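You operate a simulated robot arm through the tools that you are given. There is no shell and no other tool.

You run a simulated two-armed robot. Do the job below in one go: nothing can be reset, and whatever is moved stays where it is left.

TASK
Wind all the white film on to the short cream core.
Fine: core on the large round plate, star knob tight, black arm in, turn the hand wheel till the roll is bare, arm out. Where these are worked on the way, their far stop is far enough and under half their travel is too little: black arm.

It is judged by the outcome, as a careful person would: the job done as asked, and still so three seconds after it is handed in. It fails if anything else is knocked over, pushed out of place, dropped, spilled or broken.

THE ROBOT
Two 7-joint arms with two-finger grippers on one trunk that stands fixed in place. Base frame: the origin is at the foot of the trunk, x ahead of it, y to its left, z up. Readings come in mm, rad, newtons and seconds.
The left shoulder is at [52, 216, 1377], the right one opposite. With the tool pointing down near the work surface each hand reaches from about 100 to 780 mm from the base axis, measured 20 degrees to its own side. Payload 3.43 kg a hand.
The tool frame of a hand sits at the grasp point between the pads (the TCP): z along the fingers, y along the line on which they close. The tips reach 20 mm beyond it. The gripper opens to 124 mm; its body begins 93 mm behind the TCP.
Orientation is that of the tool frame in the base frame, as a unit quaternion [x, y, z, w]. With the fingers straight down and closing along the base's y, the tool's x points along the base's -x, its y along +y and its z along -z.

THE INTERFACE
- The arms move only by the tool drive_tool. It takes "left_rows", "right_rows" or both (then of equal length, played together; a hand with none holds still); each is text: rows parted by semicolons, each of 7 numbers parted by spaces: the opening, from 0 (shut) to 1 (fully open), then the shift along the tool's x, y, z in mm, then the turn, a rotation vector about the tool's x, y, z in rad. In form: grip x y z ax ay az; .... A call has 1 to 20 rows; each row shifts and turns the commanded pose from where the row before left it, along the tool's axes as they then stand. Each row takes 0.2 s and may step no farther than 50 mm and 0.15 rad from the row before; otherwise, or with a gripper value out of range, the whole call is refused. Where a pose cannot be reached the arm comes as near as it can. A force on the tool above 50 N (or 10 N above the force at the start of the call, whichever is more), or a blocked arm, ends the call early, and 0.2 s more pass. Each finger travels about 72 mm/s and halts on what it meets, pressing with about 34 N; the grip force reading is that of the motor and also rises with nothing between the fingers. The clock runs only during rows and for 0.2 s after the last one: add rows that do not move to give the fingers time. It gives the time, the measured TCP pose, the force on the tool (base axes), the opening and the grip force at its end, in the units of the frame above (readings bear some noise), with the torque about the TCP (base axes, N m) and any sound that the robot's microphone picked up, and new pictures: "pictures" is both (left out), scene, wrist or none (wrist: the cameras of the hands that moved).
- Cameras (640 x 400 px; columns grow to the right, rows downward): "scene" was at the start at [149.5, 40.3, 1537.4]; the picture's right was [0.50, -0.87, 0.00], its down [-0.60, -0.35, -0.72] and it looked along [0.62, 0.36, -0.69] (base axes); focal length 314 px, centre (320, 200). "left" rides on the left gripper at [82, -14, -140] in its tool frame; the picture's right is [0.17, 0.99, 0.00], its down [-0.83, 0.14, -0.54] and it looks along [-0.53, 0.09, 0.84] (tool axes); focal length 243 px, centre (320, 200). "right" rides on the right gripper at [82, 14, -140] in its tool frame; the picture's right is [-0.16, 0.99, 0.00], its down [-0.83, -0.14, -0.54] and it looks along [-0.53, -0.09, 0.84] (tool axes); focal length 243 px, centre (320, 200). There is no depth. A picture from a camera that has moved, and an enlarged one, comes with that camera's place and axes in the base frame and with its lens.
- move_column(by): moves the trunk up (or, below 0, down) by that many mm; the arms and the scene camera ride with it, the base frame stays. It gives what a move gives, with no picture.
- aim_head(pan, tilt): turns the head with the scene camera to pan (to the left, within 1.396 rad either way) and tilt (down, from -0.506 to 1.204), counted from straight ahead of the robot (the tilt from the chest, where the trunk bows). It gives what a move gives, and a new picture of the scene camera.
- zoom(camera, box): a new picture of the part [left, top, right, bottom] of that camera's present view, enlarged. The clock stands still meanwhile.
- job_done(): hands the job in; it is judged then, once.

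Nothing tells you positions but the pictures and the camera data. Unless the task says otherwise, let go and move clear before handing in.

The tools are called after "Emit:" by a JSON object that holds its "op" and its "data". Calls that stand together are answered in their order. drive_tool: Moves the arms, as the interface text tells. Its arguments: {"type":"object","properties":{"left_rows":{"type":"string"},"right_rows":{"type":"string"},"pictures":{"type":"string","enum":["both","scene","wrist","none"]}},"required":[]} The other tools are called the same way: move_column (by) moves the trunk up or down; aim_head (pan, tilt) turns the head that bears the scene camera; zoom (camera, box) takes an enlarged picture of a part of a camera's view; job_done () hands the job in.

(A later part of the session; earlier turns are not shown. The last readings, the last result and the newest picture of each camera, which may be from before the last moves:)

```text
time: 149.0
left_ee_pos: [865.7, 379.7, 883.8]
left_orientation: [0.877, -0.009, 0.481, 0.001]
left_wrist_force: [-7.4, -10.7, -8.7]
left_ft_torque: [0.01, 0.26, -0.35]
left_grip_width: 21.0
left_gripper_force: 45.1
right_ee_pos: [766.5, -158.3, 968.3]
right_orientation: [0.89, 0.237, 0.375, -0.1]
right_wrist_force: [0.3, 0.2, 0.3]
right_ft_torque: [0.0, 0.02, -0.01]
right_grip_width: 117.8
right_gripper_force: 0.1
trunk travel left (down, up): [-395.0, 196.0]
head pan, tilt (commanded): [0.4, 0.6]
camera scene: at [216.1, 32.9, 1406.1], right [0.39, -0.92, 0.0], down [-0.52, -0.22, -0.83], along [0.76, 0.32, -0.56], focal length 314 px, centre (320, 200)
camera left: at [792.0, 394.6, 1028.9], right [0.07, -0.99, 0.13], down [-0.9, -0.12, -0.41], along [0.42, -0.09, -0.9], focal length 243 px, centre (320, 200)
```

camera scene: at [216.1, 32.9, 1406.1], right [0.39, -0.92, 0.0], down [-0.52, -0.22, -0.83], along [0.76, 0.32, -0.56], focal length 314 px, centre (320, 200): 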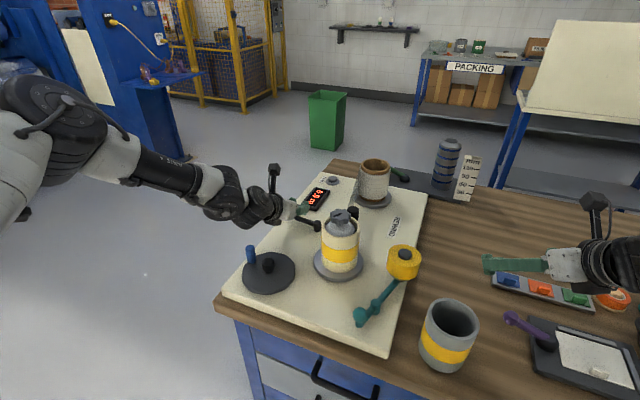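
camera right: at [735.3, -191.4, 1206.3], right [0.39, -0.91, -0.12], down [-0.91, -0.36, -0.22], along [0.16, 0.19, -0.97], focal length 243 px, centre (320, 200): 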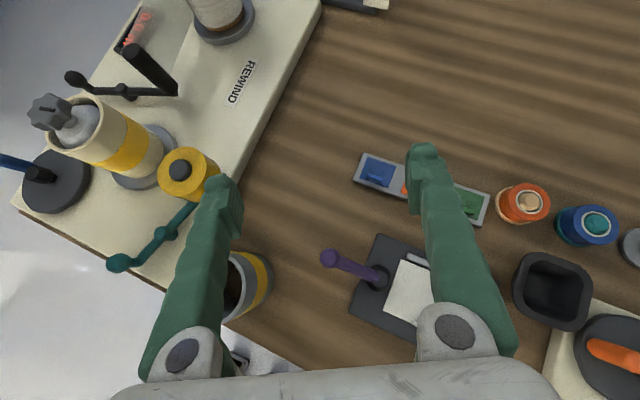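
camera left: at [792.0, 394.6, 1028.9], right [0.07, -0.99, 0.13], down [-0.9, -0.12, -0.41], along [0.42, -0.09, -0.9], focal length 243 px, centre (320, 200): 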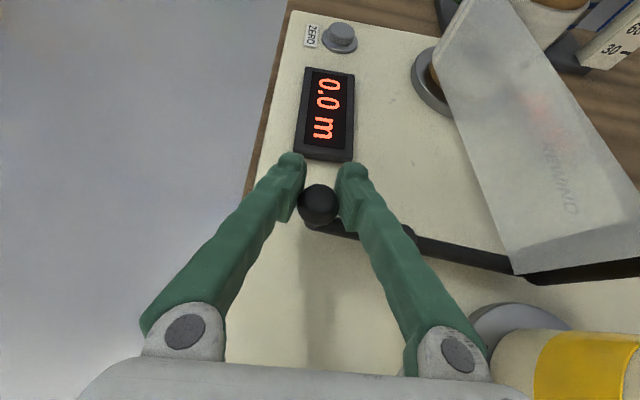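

The arm is swinging in as expected. Continuing the arc.

Emit:
{"op": "drive_tool", "data": {"left_rows": "0 6.1 3.6 9.6 0 0 0; 0 5.6 5.5 8.8 0 0 0; 0 5.1 7.2 8 0 0 0; 0 0 0 0 0 0 0", "pictures": "both"}}

Emit:
{"op": "zoom", "data": {"camera": "scene", "box": [220, 130, 400, 290]}}

```text
time: 150.0
left_ee_pos: [900.0, 356.1, 890.3]
left_orientation: [0.874, -0.009, 0.485, 0.003]
left_wrist_force: [3.3, 0.0, 0.6]
left_ft_torque: [0.08, -0.1, -0.05]
left_grip_width: 0.3
left_gripper_force: 34.1
right_ee_pos: [766.2, -161.8, 967.5]
right_orientation: [0.89, 0.237, 0.375, -0.101]
right_wrist_force: [0.3, -0.4, 1.1]
right_ft_torque: [0.07, 0.01, 0.05]
right_grip_width: 117.5
right_gripper_force: 0.1
trunk travel left (down, up): [-395.0, 196.0]
head pan, tilt (commanded): [0.4, 0.6]
camera scene: at [215.8, 29.7, 1406.4], right [0.39, -0.92, 0.0], down [-0.52, -0.22, -0.83], along [0.76, 0.32, -0.56], focal length 314 px, centre (320, 200)
camera left: at [824.1, 371.2, 1035.2], right [0.07, -0.99, 0.14], down [-0.9, -0.12, -0.42], along [0.43, -0.09, -0.9], focal length 243 px, centre (320, 200)
```

scene: 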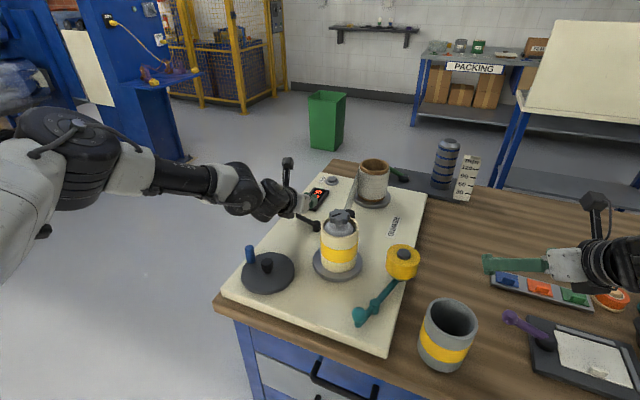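
left: 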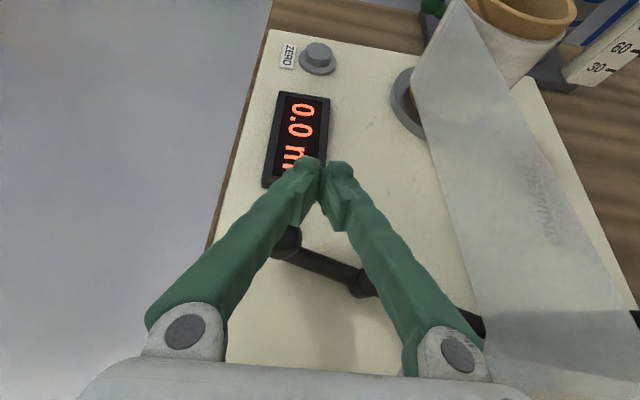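

```text
2.50 times, centred on (310, 210) of scene
camera zoom: at [215.8, 29.7, 1406.4], right [0.39, -0.92, 0.0], down [-0.52, -0.22, -0.83], along [0.76, 0.32, -0.56], focal length 785 px, centre (345, 175)
```

zoom: 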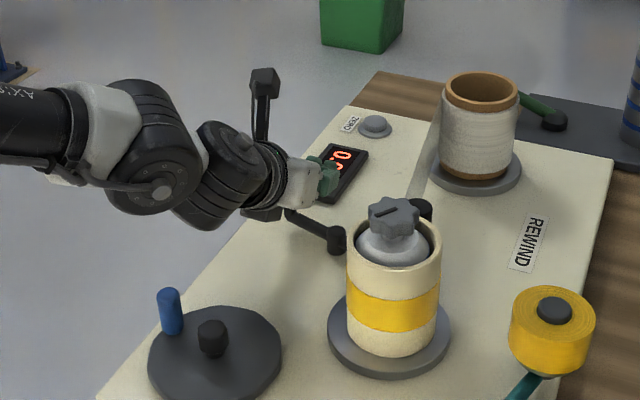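

The fingers slid off the ball near the end; the arm has swung a good part of the way. I'll rise and look at where the roller is relative to the core.

Emit:
{"op": "drive_tool", "data": {"left_rows": "0 25 0 -16 0 0 0; 0 25 0 -16 0 0 0; 0 25 0 -16 0 0 0; 0 -5 0 -40 0 0 0; 0 -5 0 -40 0 0 0; 0 0 0 0 0 0 0", "pictures": "both"}}

Emit:
{"op": "zoom", "data": {"camera": "left", "box": [240, 80, 560, 380]}}

```text
time: 151.4
left_ee_pos: [824.1, 363.9, 1007.0]
left_orientation: [0.876, -0.008, 0.482, 0.001]
left_wrist_force: [0.5, -1.0, -0.1]
left_ft_torque: [0.0, 0.0, 0.01]
left_grip_width: 0.0
left_gripper_force: 34.1
right_ee_pos: [768.0, -158.6, 966.9]
right_orientation: [0.89, 0.237, 0.376, -0.101]
right_wrist_force: [-0.4, 0.8, -0.2]
right_ft_torque: [-0.01, 0.04, 0.03]
right_grip_width: 117.8
right_gripper_force: 0.1
trunk travel left (down, up): [-395.0, 196.0]
head pan, tilt (commanded): [0.4, 0.6]
camera scene: at [217.0, 33.7, 1405.9], right [0.39, -0.92, 0.0], down [-0.52, -0.22, -0.82], along [0.76, 0.32, -0.57], focal length 314 px, centre (320, 200)
camera left: at [749.1, 379.5, 1152.3], right [0.07, -0.99, 0.13], down [-0.9, -0.12, -0.41], along [0.42, -0.09, -0.9], focal length 243 px, centre (320, 200)
```

scene: 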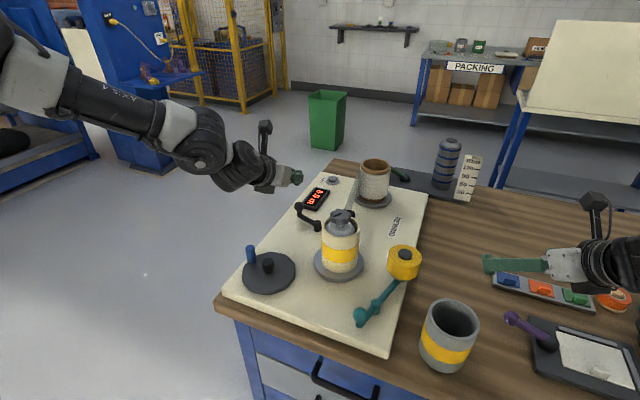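
left: 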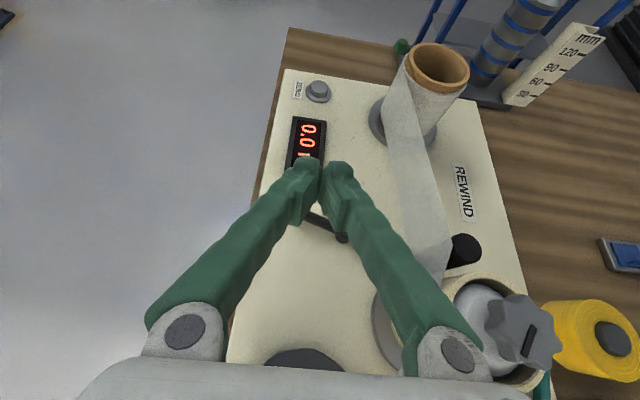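

```text
1.33 times, centred on (400, 230) of left
camera zoom: at [749.1, 379.5, 1152.3], right [0.07, -0.99, 0.13], down [-0.9, -0.12, -0.41], along [0.42, -0.09, -0.9], focal length 324 px, centre (213, 160)
```

zoom: 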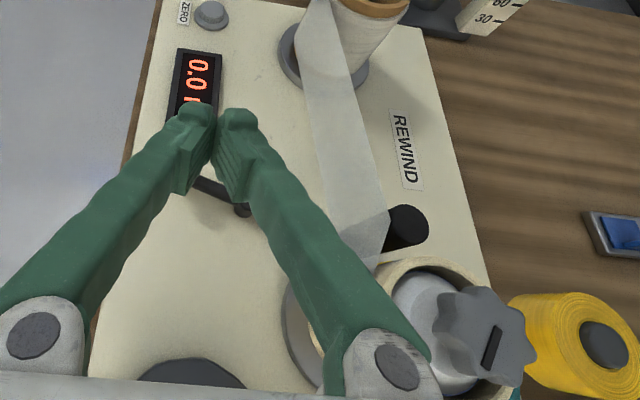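

Emit:
{"op": "drive_tool", "data": {"left_rows": "0.5 15 0 -40 0 0 0; 0.8 15 0 -40 0 0 0; 0.9 15 0 -30 0 0 0; 0.9 0 40 0 0 0 0; 0.9 0 20 0 0 0 0; 0.9 0 0 0 0 0 0", "pictures": "wrist"}}

Emit:
{"op": "zoom", "data": {"camera": "left", "box": [220, 60, 460, 260]}}

Emit:
{"op": "zoom", "data": {"camera": "scene", "box": [260, 150, 420, 290]}}

```text
time: 152.8
left_ee_pos: [755.1, 303.3, 1106.5]
left_orientation: [0.876, -0.008, 0.482, 0.001]
left_wrist_force: [0.7, -0.1, -0.8]
left_ft_torque: [-0.01, 0.01, 0.03]
left_grip_width: 111.6
left_gripper_force: 0.1
right_ee_pos: [766.8, -158.3, 967.9]
right_orientation: [0.89, 0.238, 0.376, -0.1]
right_wrist_force: [0.0, 0.4, 0.3]
right_ft_torque: [0.02, 0.01, -0.02]
right_grip_width: 117.9
right_gripper_force: 0.1
trunk travel left (down, up): [-395.0, 196.0]
head pan, tilt (commanded): [0.4, 0.6]
camera left: at [679.2, 319.0, 1251.4], right [0.07, -0.99, 0.13], down [-0.9, -0.12, -0.41], along [0.43, -0.09, -0.9], focal length 243 px, centre (320, 200)
```

left: 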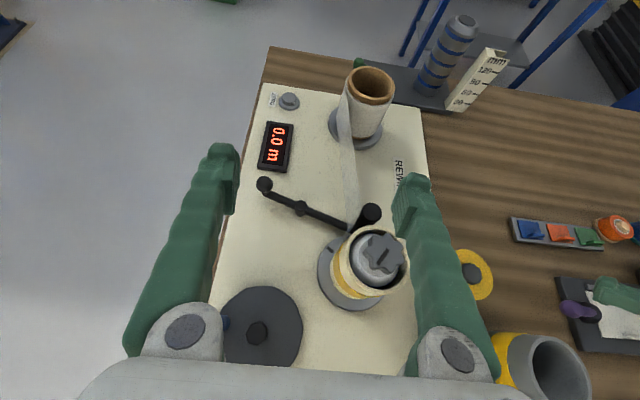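

```text
2.00 times, centred on (340, 160) of left
camera zoom: at [679.2, 319.0, 1251.4], right [0.07, -0.99, 0.13], down [-0.9, -0.12, -0.41], along [0.43, -0.09, -0.9], focal length 485 px, centre (280, 280)
```

zoom: 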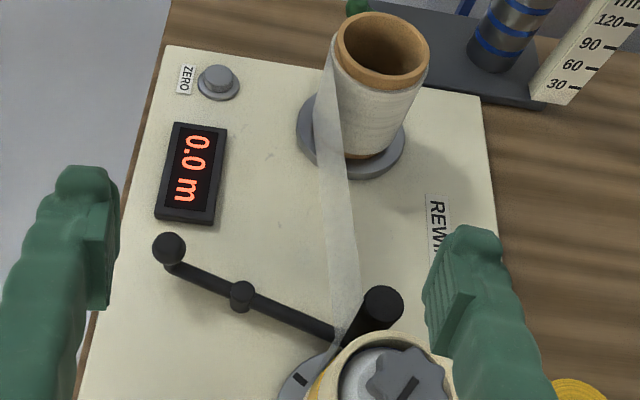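

```text
2.86 times, centred on (340, 220) of scene
camera zoom: at [215.5, 33.8, 1406.2], right [0.39, -0.92, 0.0], down [-0.52, -0.22, -0.83], along [0.76, 0.32, -0.56], focal length 898 px, centre (263, 143)
```

zoom: 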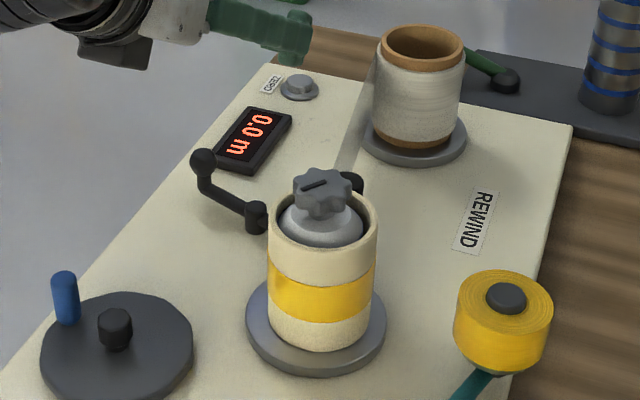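

Emit:
{"op": "zoom", "data": {"camera": "left", "box": [310, 190, 430, 310]}}

Emit:
{"op": "zoom", "data": {"camera": "right", "box": [0, 0, 640, 400]}}

```text
3.33 times, centred on (370, 250) of left
camera zoom: at [679.2, 319.0, 1251.4], right [0.07, -0.99, 0.13], down [-0.9, -0.12, -0.41], along [0.43, -0.09, -0.9], focal length 809 px, centre (153, 33)
```

zoom: 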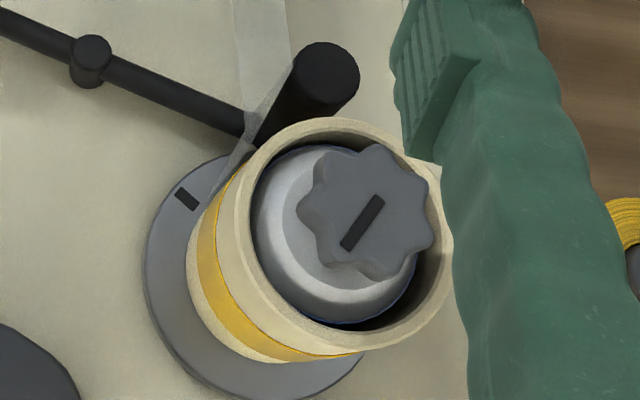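

```text
1.00 times, centred on (320, 200) of right (not enlarged: the box is as wide or as high as the picture)
camera zoom: at [736.1, -190.6, 1125.8], right [0.39, -0.91, -0.12], down [-0.91, -0.36, -0.22], along [0.16, 0.19, -0.97], focal length 243 px, centre (320, 200)
```

zoom: 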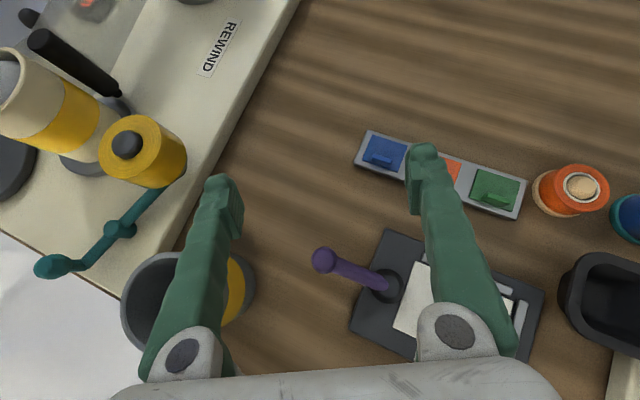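

The film now reaches the core's surface and the roller sits right behind the core. To be sure the arm is at its far stop, I'll push gently on the ball again with closed fingertips.

Emit:
{"op": "drive_tool", "data": {"left_rows": "0.4 0 -41.5 0 0 0 0; 0 0 -41.5 0 0 0 0; 0 -20.2 0 33.5 0 0 0; 0 -20.2 0 33.5 0 0 0; 0 -20.2 0 33.5 0 0 0; 0 -20.2 0 33.5 0 0 0; 0 -33.8 0 21.4 0 0 0; 0 -31 0 19.6 0 0 0; 0 0 0 0 0 0 0", "pictures": "wrist"}}

Emit:
{"op": "zoom", "data": {"camera": "left", "box": [240, 100, 420, 250]}}

```text
time: 154.8
left_ee_pos: [827.1, 386.5, 888.8]
left_orientation: [0.876, -0.008, 0.482, 0.0]
left_wrist_force: [0.2, -0.2, -0.5]
left_ft_torque: [0.01, 0.03, 0.05]
left_grip_width: 0.0
left_gripper_force: 33.7
right_ee_pos: [765.8, -158.3, 968.2]
right_orientation: [0.89, 0.237, 0.376, -0.101]
right_wrist_force: [0.2, 0.2, 0.2]
right_ft_torque: [0.0, -0.01, -0.02]
right_grip_width: 117.6
right_gripper_force: 0.1
trunk travel left (down, up): [-395.0, 196.0]
head pan, tilt (commanded): [0.4, 0.6]
camera left: at [751.4, 401.1, 1034.2], right [0.07, -0.99, 0.13], down [-0.9, -0.12, -0.41], along [0.43, -0.09, -0.9], focal length 243 px, centre (320, 200)
```

left: 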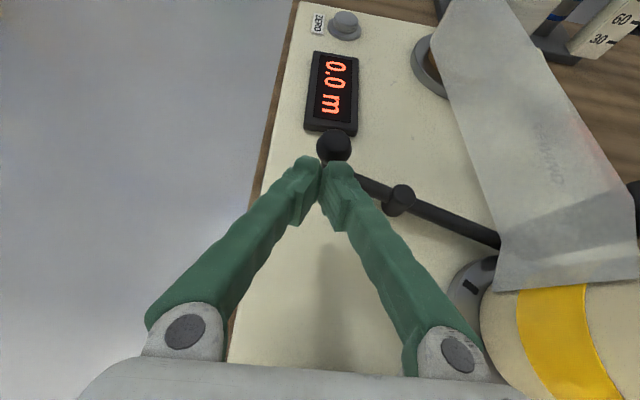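

```text
2.67 times, centred on (330, 175) of left
camera zoom: at [751.4, 401.1, 1034.2], right [0.07, -0.99, 0.13], down [-0.9, -0.12, -0.41], along [0.43, -0.09, -0.9], focal length 647 px, centre (293, 267)
```

zoom: 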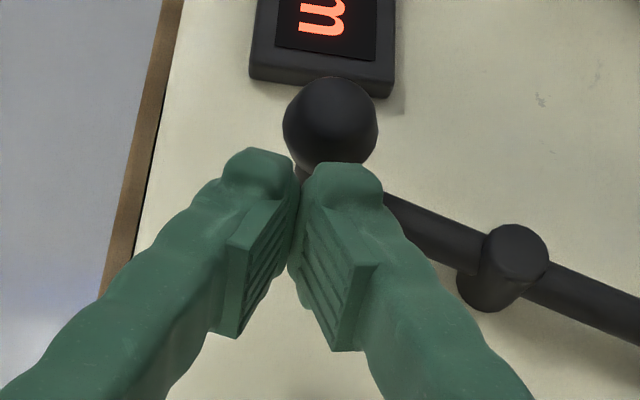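

Emit:
{"op": "drive_tool", "data": {"left_rows": "0 2 1.5 3.1 0 0 0; 0 2 1.5 3.1 0 0 0; 0 2 1.5 3.1 0 0 0; 0 2 1.5 3.1 0 0 0; 0 0 0 0 0 0 0", "pictures": "none"}}

Emit:
{"op": "drive_tool", "data": {"left_rows": "0 2 1.5 3.1 0 0 0; 0 2 1.5 3.1 0 0 0; 0 0 0 0 0 0 0", "pictures": "wrist"}}

```text
time: 156.0
left_ee_pos: [840.4, 380.9, 888.2]
left_orientation: [0.876, -0.007, 0.482, 0.0]
left_wrist_force: [-0.6, 0.5, 0.2]
left_ft_torque: [-0.01, -0.01, -0.02]
left_grip_width: 0.2
left_gripper_force: 34.1
right_ee_pos: [766.1, -158.4, 968.0]
right_orientation: [0.89, 0.238, 0.375, -0.101]
right_wrist_force: [0.3, 0.9, -0.4]
right_ft_torque: [0.03, 0.04, -0.03]
right_grip_width: 117.8
right_gripper_force: 0.1
trunk travel left (down, up): [-395.0, 196.0]
head pan, tilt (commanded): [0.4, 0.6]
```

```text
time: 156.8
left_ee_pos: [842.9, 376.5, 889.8]
left_orientation: [0.876, -0.008, 0.483, 0.0]
left_wrist_force: [-31.8, 3.0, 6.4]
left_ft_torque: [0.06, 0.04, -0.09]
left_grip_width: 5.9
left_gripper_force: 34.3
right_ee_pos: [763.9, -158.1, 971.6]
right_orientation: [0.89, 0.238, 0.377, -0.1]
right_wrist_force: [0.2, 0.8, -0.8]
right_ft_torque: [0.0, -0.01, 0.0]
right_grip_width: 117.6
right_gripper_force: 0.1
trunk travel left (down, up): [-395.0, 196.0]
head pan, tilt (commanded): [0.4, 0.6]
camera left: at [769.2, 392.7, 1035.1], right [0.07, -0.99, 0.13], down [-0.9, -0.12, -0.41], along [0.43, -0.09, -0.9], focal length 243 px, centre (320, 200)
```

left: 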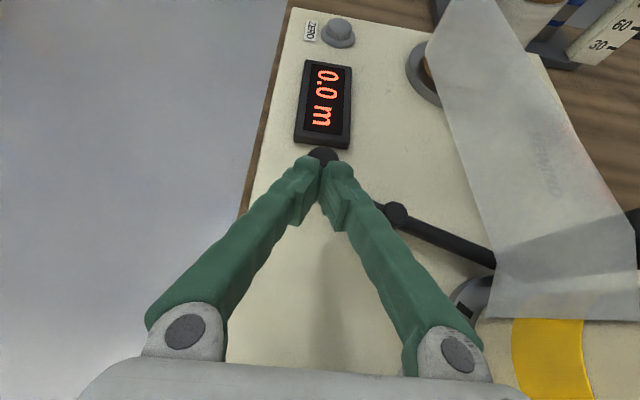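

Strong resistance (≈32 N) and no movement: the black arm is at its far stop. Now I back off and move the left hand over the hand wheel, making the hand steeper.

Emit:
{"op": "drive_tool", "data": {"left_rows": "0 -21.5 -9.5 -33.8 0 0 0; 0 31 0 -19.6 0 0 0; 0 31 0 -19.6 0 0 0; 0 31 0 -19.6 0 0 0; 0.3 -19.8 0 -31.2 0 -0.15 0; 0.5 -24.2 0 -27.9 0 -0.15 0; 0.6 -28.2 0 -24 0 -0.15 0; 0.6 -31.4 0 -19.5 0 -0.15 0; 0.6 0 0 0 0 0 0", "pictures": "both"}}

```text
time: 158.8
left_ee_pos: [658.2, 391.6, 998.0]
left_orientation: [0.979, -0.007, 0.202, -0.001]
left_wrist_force: [-0.4, -0.2, 0.8]
left_ft_torque: [-0.01, -0.02, 0.01]
left_grip_width: 74.4
left_gripper_force: 0.1
right_ee_pos: [766.9, -157.2, 967.3]
right_orientation: [0.89, 0.238, 0.375, -0.1]
right_wrist_force: [-0.5, 0.0, 0.7]
right_ft_torque: [0.01, 0.01, -0.02]
right_grip_width: 117.9
right_gripper_force: 0.0
trunk travel left (down, up): [-395.0, 196.0]
head pan, tilt (commanded): [0.4, 0.6]
camera scene: at [216.1, 34.1, 1406.1], right [0.39, -0.92, 0.0], down [-0.52, -0.22, -0.82], along [0.76, 0.32, -0.57], focal length 314 px, centre (320, 200)
camera left: at [679.5, 403.9, 1160.2], right [0.14, -0.99, 0.06], down [-0.98, -0.13, 0.17], along [-0.16, -0.08, -0.98], focal length 243 px, centre (320, 200)
```

scene: 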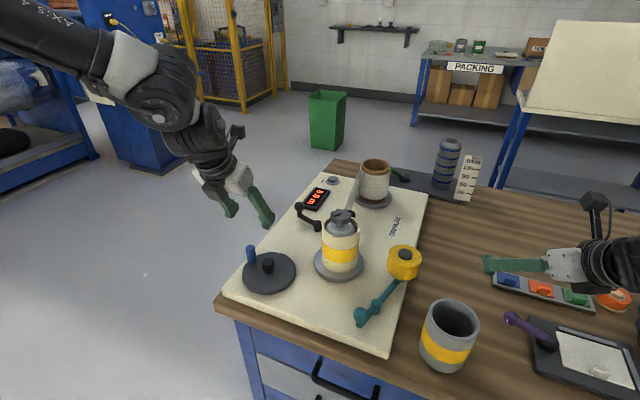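
left: 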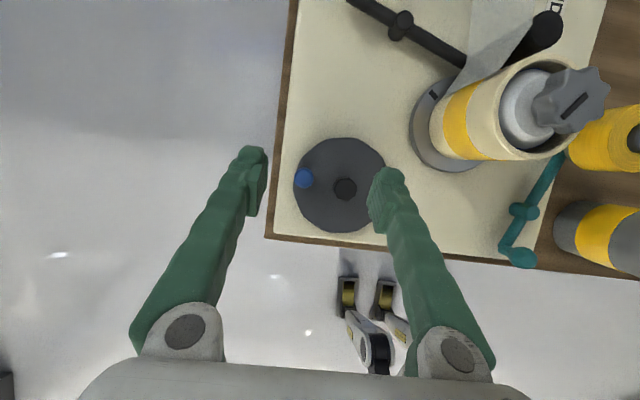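

Emit:
{"op": "zoom", "data": {"camera": "left", "box": [270, 120, 410, 240]}}

Emit:
{"op": "zoom", "data": {"camera": "left", "box": [380, 0, 640, 200]}}

Emit:
{"op": "zoom", "data": {"camera": "scene", "box": [220, 200, 380, 320]}}

```text
3.33 times, centred on (340, 180) of left
camera zoom: at [679.5, 403.9, 1160.2], right [0.14, -0.99, 0.06], down [-0.98, -0.13, 0.17], along [-0.16, -0.08, -0.98], focal length 809 px, centre (253, 267)
```

zoom: 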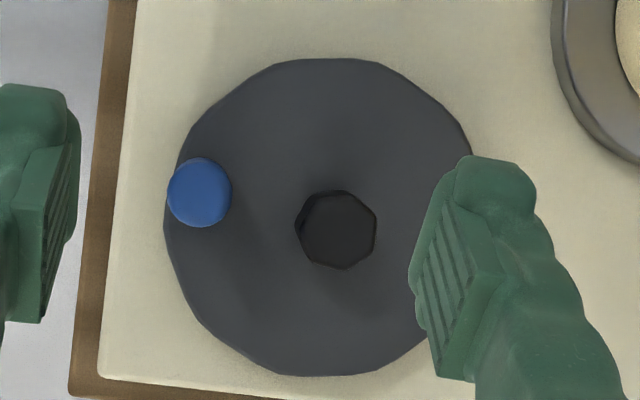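

```text
2.00 times, centred on (510, 100) of left
camera zoom: at [679.5, 403.9, 1160.2], right [0.14, -0.99, 0.06], down [-0.98, -0.13, 0.17], along [-0.16, -0.08, -0.98], focal length 485 px, centre (-60, 400)
```

zoom: 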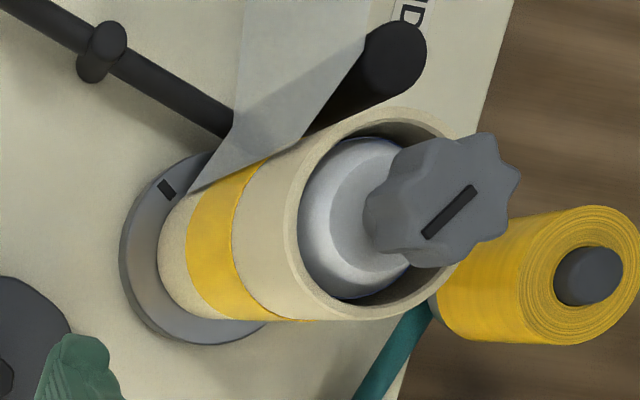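

```text
3.33 times, centred on (300, 260) of scene
camera zoom: at [216.1, 34.1, 1406.1], right [0.39, -0.92, 0.0], down [-0.52, -0.22, -0.82], along [0.76, 0.32, -0.57], focal length 1047 px, centre (387, 0)
```

zoom: 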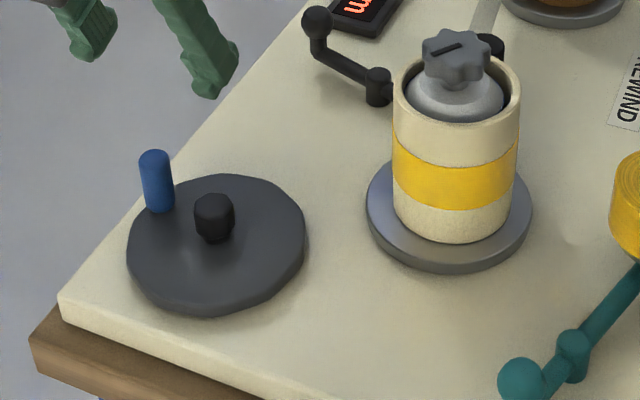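

The wheel hub is at ≈(651.5, 352.5), the blue handle at ≈(660, 402.5) with its top at z≈898; the film now meets the far-left side of the core, which suggests counter-clockwise winding. I'll lower the fingers to just above the handle and check.

Emit:
{"op": "drive_tool", "data": {"left_rows": "0.45 -9.5 -3.4 22.5 0 0 0; 0.35 -9.5 -3.4 22.5 0 0 0; 0.33 -9.5 -3.4 22.5 0 0 0; 0.33 0 0 0 0 0 0; 0.33 0 0 0 0 0 0", "pictures": "wrist"}}

Emit:
{"op": "zoom", "data": {"camera": "left", "box": [250, 120, 410, 260]}}

```text
time: 160.0
left_ee_pos: [659.3, 400.2, 925.5]
left_orientation: [0.979, -0.008, 0.202, -0.001]
left_wrist_force: [0.1, -0.7, 0.6]
left_ft_torque: [-0.01, -0.01, 0.04]
left_grip_width: 40.9
left_gripper_force: 0.1
right_ee_pos: [765.8, -156.5, 967.9]
right_orientation: [0.89, 0.238, 0.375, -0.101]
right_wrist_force: [0.1, -0.4, 0.3]
right_ft_torque: [-0.03, 0.01, -0.04]
right_grip_width: 117.6
right_gripper_force: 0.1
trunk travel left (down, up): [-395.0, 196.0]
head pan, tilt (commanded): [0.4, 0.6]
camera left: at [679.7, 414.4, 1087.4], right [0.14, -0.99, 0.06], down [-0.98, -0.13, 0.17], along [-0.16, -0.08, -0.98], focal length 243 px, centre (320, 200)
```

left: 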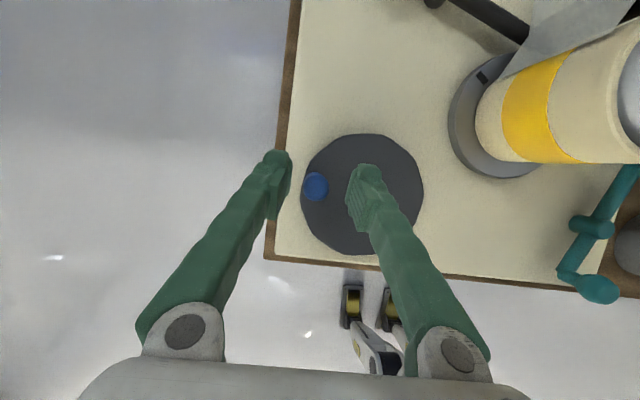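

```text
2.86 times, centred on (330, 190) of left
camera zoom: at [679.7, 414.4, 1087.4], right [0.14, -0.99, 0.06], down [-0.98, -0.13, 0.17], along [-0.16, -0.08, -0.98], focal length 693 px, centre (291, 229)
```

zoom: 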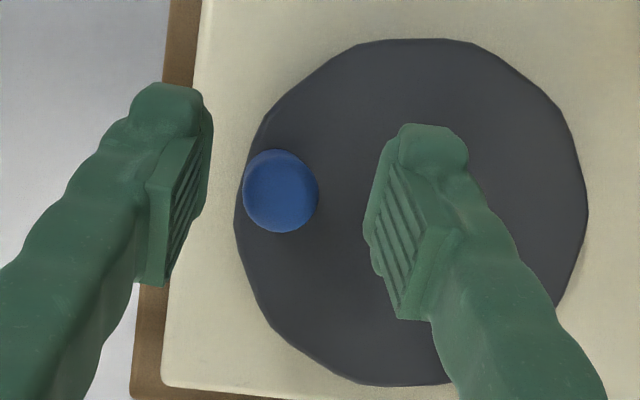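

Handle is centred between the fingers. Lowering to grip its top and closing.

Emit:
{"op": "drive_tool", "data": {"left_rows": "0.33 -6.4 -1.1 15 0 0 0; 0.33 -6.4 -1.1 15 0 0 0; 0.33 0 0 0 0 0 0; 0.1 0 0 0 0 0 0; 0 0 0 0 0 0 0; 0 0 0 0 0 0 0", "pictures": "wrist"}}

```text
time: 161.4
left_ee_pos: [660.2, 401.8, 893.5]
left_orientation: [0.979, -0.008, 0.202, -0.001]
left_wrist_force: [-1.9, -5.4, -2.8]
left_ft_torque: [-0.12, -0.16, -0.02]
left_grip_width: 20.2
left_gripper_force: 45.2
right_ee_pos: [766.9, -157.9, 968.1]
right_orientation: [0.89, 0.237, 0.376, -0.101]
right_wrist_force: [0.6, -0.2, 0.3]
right_ft_torque: [-0.01, -0.07, 0.01]
right_grip_width: 117.8
right_gripper_force: 0.0
trunk travel left (down, up): [-395.0, 196.0]
head pan, tilt (commanded): [0.4, 0.6]
camera left: at [680.7, 415.2, 1054.9], right [0.14, -0.99, 0.06], down [-0.98, -0.12, 0.17], along [-0.16, -0.08, -0.98], focal length 243 px, centre (320, 200)
```

left: 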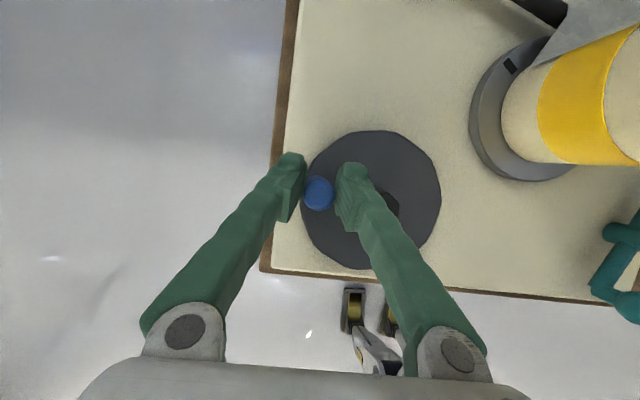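

Handle gripped. Trying a first quarter turn counter-clockwise and watching the display.

Emit:
{"op": "drive_tool", "data": {"left_rows": "0 -11.9 -0.1 -5.1 0 0 0; 0 -11.6 3.3 -5 0 0 0; 0 -10.4 6.3 -4.5 0 0 0; 0 -8.5 9.1 -3.7 0 0 0; 0 -6.1 11.2 -2.7 0 0 0; 0 -3.2 12.5 -1.5 0 0 0; 0 0 0 0 0 0 0", "pictures": "both"}}

Emit:
{"op": "zoom", "data": {"camera": "scene", "box": [220, 150, 420, 310]}}

```text
time: 163.0
left_ee_pos: [600.2, 358.5, 893.5]
left_orientation: [0.98, -0.009, 0.201, 0.0]
left_wrist_force: [-16.0, -0.9, 16.8]
left_ft_torque: [0.02, 0.57, 0.01]
left_grip_width: 20.7
left_gripper_force: 44.7
right_ee_pos: [764.5, -157.1, 970.5]
right_orientation: [0.89, 0.238, 0.377, -0.101]
right_wrist_force: [0.2, 0.2, 0.2]
right_ft_torque: [-0.02, 0.01, 0.01]
right_grip_width: 117.8
right_gripper_force: 0.0
trunk travel left (down, up): [-395.0, 196.0]
head pan, tilt (commanded): [0.4, 0.6]
camera scene: at [212.4, 33.0, 1406.8], right [0.39, -0.92, 0.0], down [-0.52, -0.22, -0.83], along [0.76, 0.32, -0.56], focal length 314 px, centre (320, 200)
camera left: at [621.2, 372.6, 1054.8], right [0.14, -0.99, 0.06], down [-0.98, -0.12, 0.17], along [-0.16, -0.08, -0.98], focal length 243 px, centre (320, 200)
```

scene: 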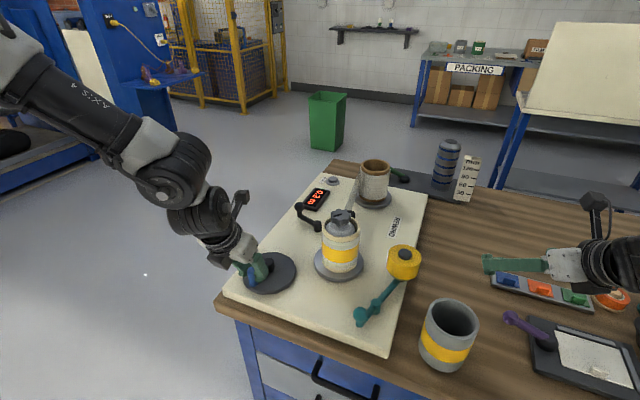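
left: 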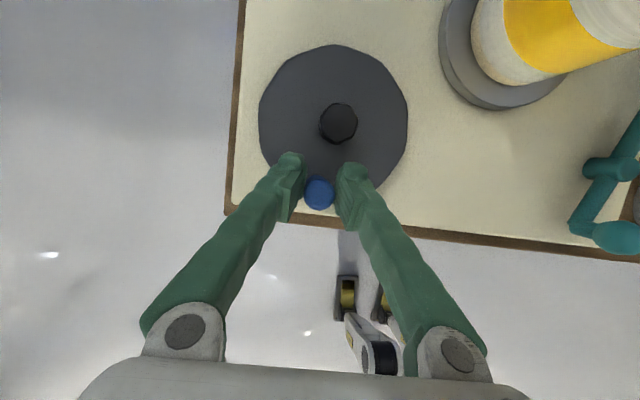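

```text
2.50 times, centred on (320, 230) of scene
camera zoom: at [212.4, 33.0, 1406.8], right [0.39, -0.92, 0.0], down [-0.52, -0.22, -0.83], along [0.76, 0.32, -0.56], focal length 785 px, centre (320, 125)
```

zoom: 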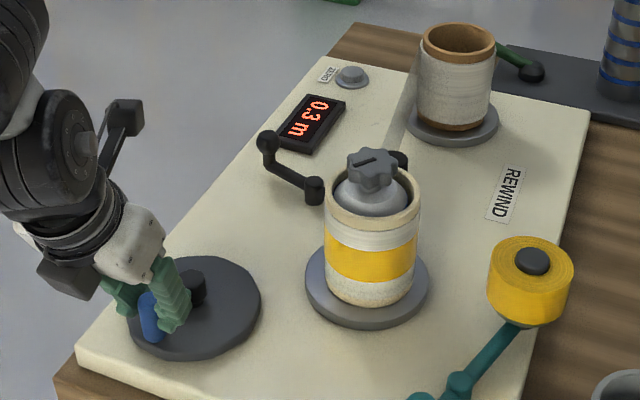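

It works: the display reads 0.3 m and white film is winding on to the core with counter-clockwise turning. Now a full turn.

Emit:
{"op": "drive_tool", "data": {"left_rows": "0 0.5 17.4 0.1 0 0 0; 0 6 16.2 2.5 0 0 0; 0 10.7 13 4.5 0 0 0; 0 14.1 8.2 6 0 0 0; 0 15.8 2.5 6.8 0 0 0; 0 15.7 -3.5 6.8 0 0 0; 0 13.6 -9.2 5.9 0 0 0; 0 9.9 -13.7 4.3 0 0 0; 0 5 -16.5 2.2 0 0 0; 0 -0.5 -17.4 -0.1 0 0 0; 0 -6 -16.2 -2.5 0 0 0; 0 -10.7 -13 -4.5 0 0 0; 0 -14.1 -8.2 -6 0 0 0; 0 -15.8 -2.5 -6.8 0 0 0; 0 -15.7 3.5 -6.8 0 0 0; 0 -13.6 9.2 -5.9 0 0 0; 0 -9.9 13.7 -4.3 0 0 0; 0 -5 16.5 -2.2 0 0 0", "pictures": "both"}}

Emit:
{"op": "zoom", "data": {"camera": "scene", "box": [220, 150, 420, 310]}}

```text
time: 166.8
left_ee_pos: [600.8, 360.2, 893.1]
left_orientation: [0.98, -0.008, 0.199, -0.001]
left_wrist_force: [-11.0, 2.2, 2.7]
left_ft_torque: [-0.26, -0.6, 0.01]
left_grip_width: 20.2
left_gripper_force: 45.4
right_ee_pos: [764.2, -158.4, 968.2]
right_orientation: [0.89, 0.237, 0.376, -0.1]
right_wrist_force: [-0.5, 0.4, -1.0]
right_ft_torque: [0.01, 0.01, 0.03]
right_grip_width: 117.6
right_gripper_force: 0.0
trunk travel left (down, up): [-395.0, 196.0]
head pan, tilt (commanded): [0.4, 0.6]
camera scene: at [214.3, 32.9, 1406.4], right [0.39, -0.92, 0.0], down [-0.52, -0.22, -0.83], along [0.76, 0.32, -0.56], focal length 314 px, centre (320, 200)
camera left: at [622.0, 373.7, 1054.7], right [0.14, -0.99, 0.06], down [-0.98, -0.12, 0.17], along [-0.16, -0.08, -0.98], focal length 243 px, centre (320, 200)
```

scene: 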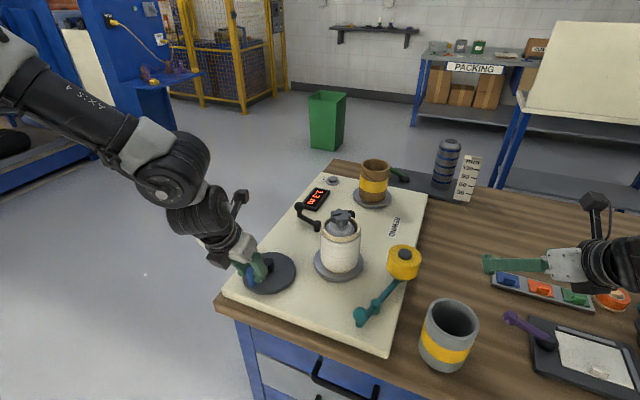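
left: 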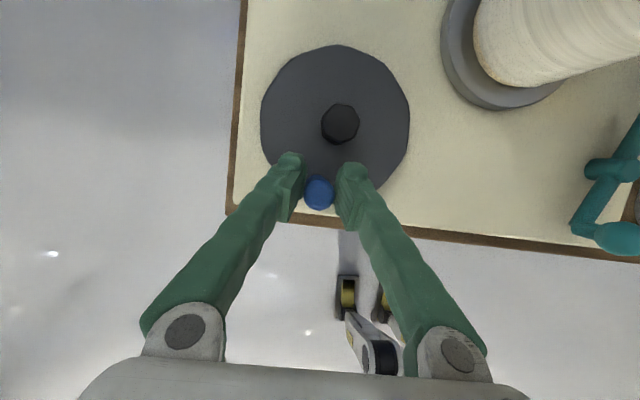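

```text
2.50 times, centred on (320, 230) of scene
camera zoom: at [214.3, 32.9, 1406.4], right [0.39, -0.92, 0.0], down [-0.52, -0.22, -0.83], along [0.76, 0.32, -0.56], focal length 785 px, centre (320, 125)
```

zoom: 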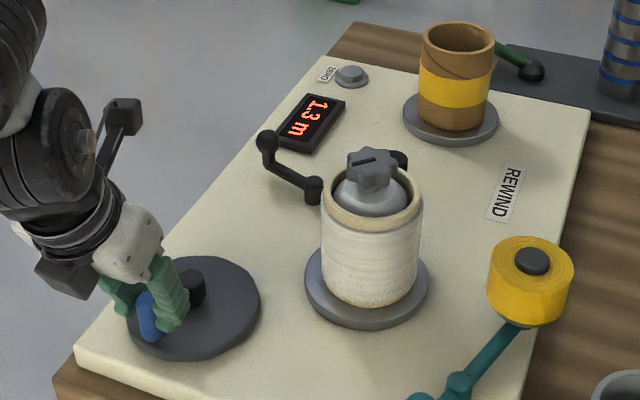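

The display reads 1.3 m and the supply core looks bare (brown with a yellow band). I'll zoom closely to verify no film is left.

Emit:
{"op": "zoom", "data": {"camera": "scene", "box": [320, 140, 420, 220]}}

Emit:
{"op": "zoom", "data": {"camera": "scene", "box": [280, 170, 400, 290]}}

```text
5.00 times, centred on (370, 180) of scene
camera zoom: at [214.3, 32.9, 1406.4], right [0.39, -0.92, 0.0], down [-0.52, -0.22, -0.83], along [0.76, 0.32, -0.56], focal length 1571 px, centre (70, 300)
```

zoom: 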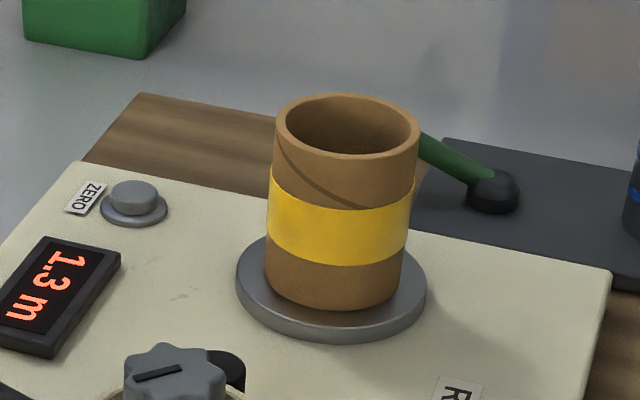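

```text
3.33 times, centred on (340, 230) of scene
camera zoom: at [214.3, 32.9, 1406.4], right [0.39, -0.92, 0.0], down [-0.52, -0.22, -0.83], along [0.76, 0.32, -0.56], focal length 1047 px, centre (253, 100)
```

zoom: 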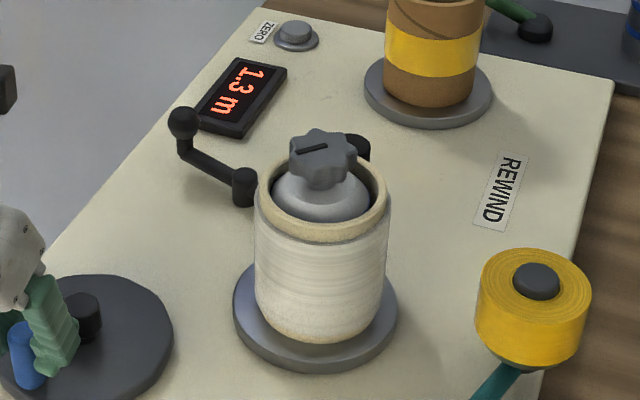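

The supply core is bare and all film is on the cream core. I'll turn a little further (60°) to confirm the meter no longer advances.

Emit:
{"op": "drive_tool", "data": {"left_rows": "0 0.5 17.4 0.1 0 0 0; 0 6 16.2 2.5 0 0 0; 0 10.7 13 4.5 0 0 0; 0 0 0 0 0 0 0", "pictures": "scene"}}

Emit:
{"op": "zoom", "data": {"camera": "scene", "box": [270, 150, 420, 290]}}

```text
time: 167.8
left_ee_pos: [619.6, 310.0, 893.6]
left_orientation: [0.979, -0.009, 0.202, 0.0]
left_wrist_force: [-14.7, -19.2, -9.7]
left_ft_torque: [-0.21, -0.15, 0.03]
left_grip_width: 20.4
left_gripper_force: 44.0
right_ee_pos: [765.8, -159.2, 968.8]
right_orientation: [0.89, 0.237, 0.375, -0.101]
right_wrist_force: [-1.0, 0.4, -0.2]
right_ft_torque: [0.04, 0.02, 0.0]
right_grip_width: 117.8
right_gripper_force: 0.0
trunk travel left (down, up): [-395.0, 196.0]
head pan, tilt (commanded): [0.4, 0.6]
camera scene: at [214.8, 31.7, 1406.3], right [0.39, -0.92, 0.0], down [-0.52, -0.22, -0.83], along [0.76, 0.32, -0.56], focal length 314 px, centre (320, 200)
```

scene: 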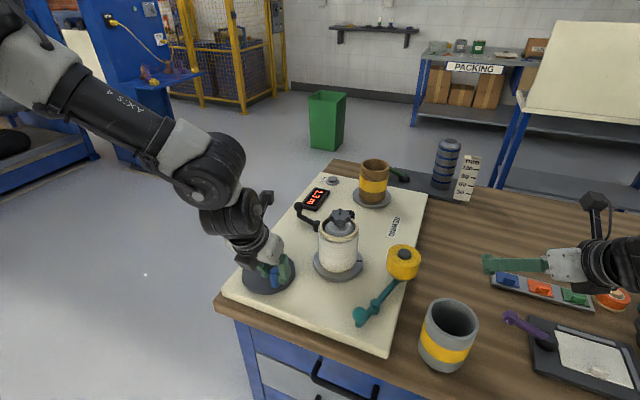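

```text
2.86 times, centred on (345, 220) of scene
camera zoom: at [214.8, 31.7, 1406.3], right [0.39, -0.92, 0.0], down [-0.52, -0.22, -0.83], along [0.76, 0.32, -0.56], focal length 898 px, centre (249, 143)
```

zoom: 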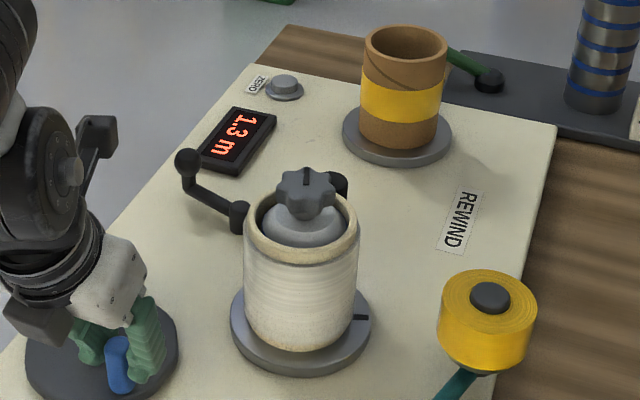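

The meter stays at 1.3 m, so winding is complete. Now I release the handle, rise, and move back toward the black arm's ball to swing it out.

Emit:
{"op": "drive_tool", "data": {"left_rows": "0.2 0 0 0 0 0 0; 0.38 0 0 0 0 0 0; 0.38 0 0 0 0 0 0; 0.38 14.5 0 -33.6 0 0 0; 0.4 14.5 0 -33.6 0 0 0; 0.45 14.5 0 -33.6 0 0 0; 0.5 16.9 -40.7 7.5 0 0 0; 0.5 16.9 -40.7 7.5 0 0 0; 0.5 34 0 14.7 0 0.15 0; 0.5 31.4 0 19.5 0 0.15 0; 0.5 28.1 0 24 0 0.15 0; 0.5 24.2 0 28 0 0.15 0; 0.5 0 0 0 0 0 0", "pictures": "both"}}

```text
time: 170.6
left_ee_pos: [807.0, 391.4, 1003.4]
left_orientation: [0.875, -0.008, 0.483, 0.001]
left_wrist_force: [-0.5, -0.2, -0.5]
left_ft_torque: [-0.01, -0.04, -0.02]
left_grip_width: 61.9
left_gripper_force: 0.0
right_ee_pos: [765.8, -157.4, 969.0]
right_orientation: [0.89, 0.238, 0.376, -0.101]
right_wrist_force: [0.1, -0.5, -0.1]
right_ft_torque: [0.01, -0.01, -0.02]
right_grip_width: 117.7
right_gripper_force: 0.3
trunk travel left (down, up): [-395.0, 196.0]
head pan, tilt (commanded): [0.4, 0.6]
camera scene: at [214.9, 33.5, 1406.4], right [0.39, -0.92, 0.0], down [-0.52, -0.22, -0.83], along [0.76, 0.32, -0.56], focal length 314 px, centre (320, 200)
camera left: at [732.3, 405.7, 1148.5], right [0.07, -0.99, 0.13], down [-0.9, -0.12, -0.42], along [0.43, -0.09, -0.9], focal length 243 px, centre (320, 200)
```

scene: 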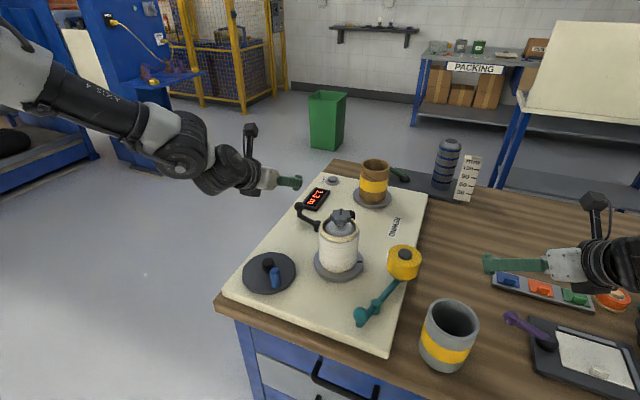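
left: 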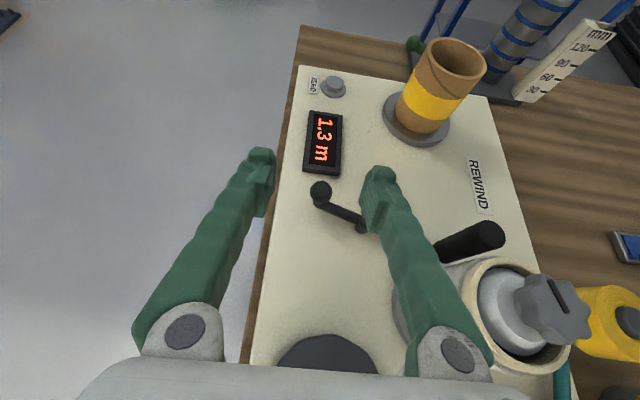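

The ball is at ≈(873, 379.5). Lowering the open fingers around it and gripping.

Emit:
{"op": "drive_tool", "data": {"left_rows": "0.5 -16.7 3 30.1 0 0 0; 0.5 -16.7 3 30.1 0 0 0; 0.5 -16.7 3 30.1 0 0 0; 0.5 -16.7 3 30.1 0 0 0; 0.5 0 0 0 0 0 0", "pictures": "wrist"}}

Emit:
{"op": "zoom", "data": {"camera": "left", "box": [230, 120, 410, 270]}}

```text
time: 171.8
left_ee_pos: [873.3, 380.2, 882.6]
left_orientation: [0.876, -0.008, 0.483, 0.0]
left_wrist_force: [0.0, 0.5, 0.1]
left_ft_torque: [0.0, -0.04, -0.01]
left_grip_width: 62.0
left_gripper_force: 0.1
right_ee_pos: [764.2, -157.6, 968.3]
right_orientation: [0.89, 0.237, 0.376, -0.101]
right_wrist_force: [-0.5, -0.2, -1.0]
right_ft_torque: [-0.03, 0.01, -0.01]
right_grip_width: 117.8
right_gripper_force: 0.0
trunk travel left (down, up): [-395.0, 196.0]
head pan, tilt (commanded): [0.4, 0.6]
camera left: at [799.0, 394.0, 1027.3], right [0.07, -0.99, 0.13], down [-0.9, -0.12, -0.41], along [0.43, -0.09, -0.9], focal length 243 px, centre (320, 200)
```

left: 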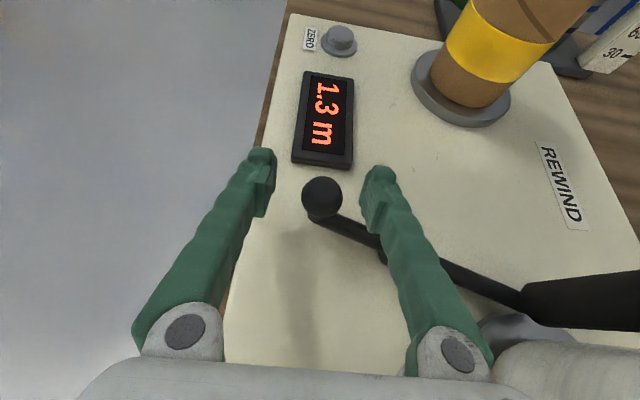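

```text
2.67 times, centred on (320, 195) of left
camera zoom: at [799.0, 394.0, 1027.3], right [0.07, -0.99, 0.13], down [-0.9, -0.12, -0.41], along [0.43, -0.09, -0.9], focal length 647 px, centre (320, 213)
```

zoom: 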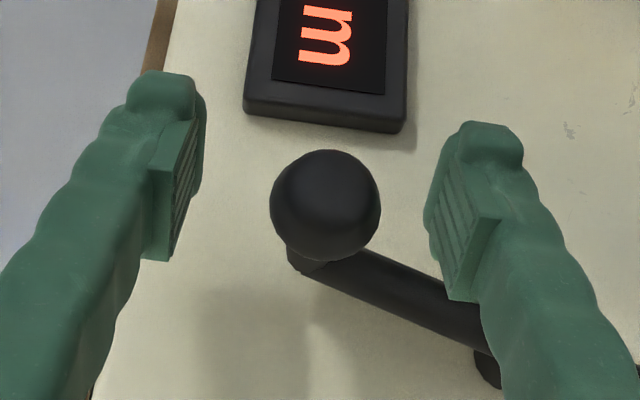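

Gripping the ball and swinging the arm back out along its arc.

Emit:
{"op": "drive_tool", "data": {"left_rows": "0.3 0 0 0 0 0 0; 0.1 0 0 0 0 0 0; 0 0 0 0 0 0 0; 0 0 0 0 0 0 0; 0 -5.9 -2.7 -9.2 0 0 0; 0 -6.5 -0.95 -10.3 0 0 0; 0 -6.5 1.2 -10.3 0 0 0; 0 0 0 0 0 0 0", "pictures": "wrist"}}

```text
time: 173.6
left_ee_pos: [841.3, 377.6, 880.8]
left_orientation: [0.877, -0.01, 0.481, 0.004]
left_wrist_force: [15.9, -29.5, -14.0]
left_ft_torque: [-0.2, -0.44, 0.75]
left_grip_width: 19.2
left_gripper_force: 44.8
right_ee_pos: [769.1, -160.1, 963.9]
right_orientation: [0.89, 0.237, 0.375, -0.102]
right_wrist_force: [0.1, -0.8, -0.2]
right_ft_torque: [-0.05, 0.03, -0.02]
right_grip_width: 117.9
right_gripper_force: 0.1
trunk travel left (down, up): [-395.0, 196.0]
head pan, tilt (commanded): [0.4, 0.6]
camera left: at [766.8, 393.0, 1025.7], right [0.07, -0.99, 0.14], down [-0.9, -0.12, -0.41], along [0.42, -0.1, -0.9], focal length 243 px, centre (320, 200)
```

left: 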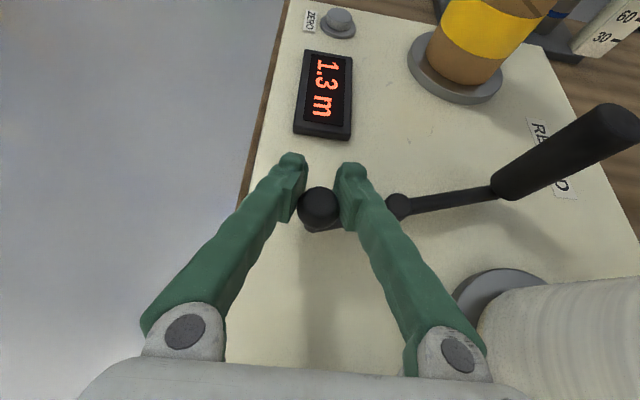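

The arm is almost fully out. Easing it the last few millimetres to its stop.

Emit:
{"op": "drive_tool", "data": {"left_rows": "0 -1.5 4.5 -2.5 0 0 0; 0 -2.6 2 -4.2 0 0 0; 0 -2.1 1.5 -3.4 0 0 0; 0 0 0 0 0 0 0", "pictures": "wrist"}}

```text
time: 174.2
left_ee_pos: [840.7, 377.3, 880.6]
left_orientation: [0.875, -0.009, 0.485, 0.002]
left_wrist_force: [36.8, -8.3, -22.1]
left_ft_torque: [0.37, -0.14, 0.06]
left_grip_width: 19.1
left_gripper_force: 44.9
right_ee_pos: [772.0, -157.7, 964.0]
right_orientation: [0.891, 0.238, 0.373, -0.101]
right_wrist_force: [0.3, 0.1, 0.1]
right_ft_torque: [-0.01, 0.02, -0.01]
right_grip_width: 117.6
right_gripper_force: 0.1
trunk travel left (down, up): [-395.0, 196.0]
head pan, tilt (commanded): [0.4, 0.6]
stopped in row 2 (left hand): the force on the tool passed its limit at 54 N (the readings are from after the stop); the commanded pose is now the measured one
camera left: at [765.0, 392.2, 1025.3], right [0.07, -0.99, 0.14], down [-0.9, -0.12, -0.42], along [0.43, -0.09, -0.9], focal length 243 px, centre (320, 200)
```

left: 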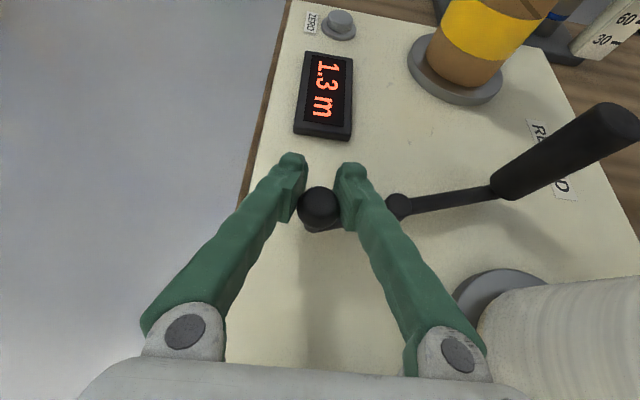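

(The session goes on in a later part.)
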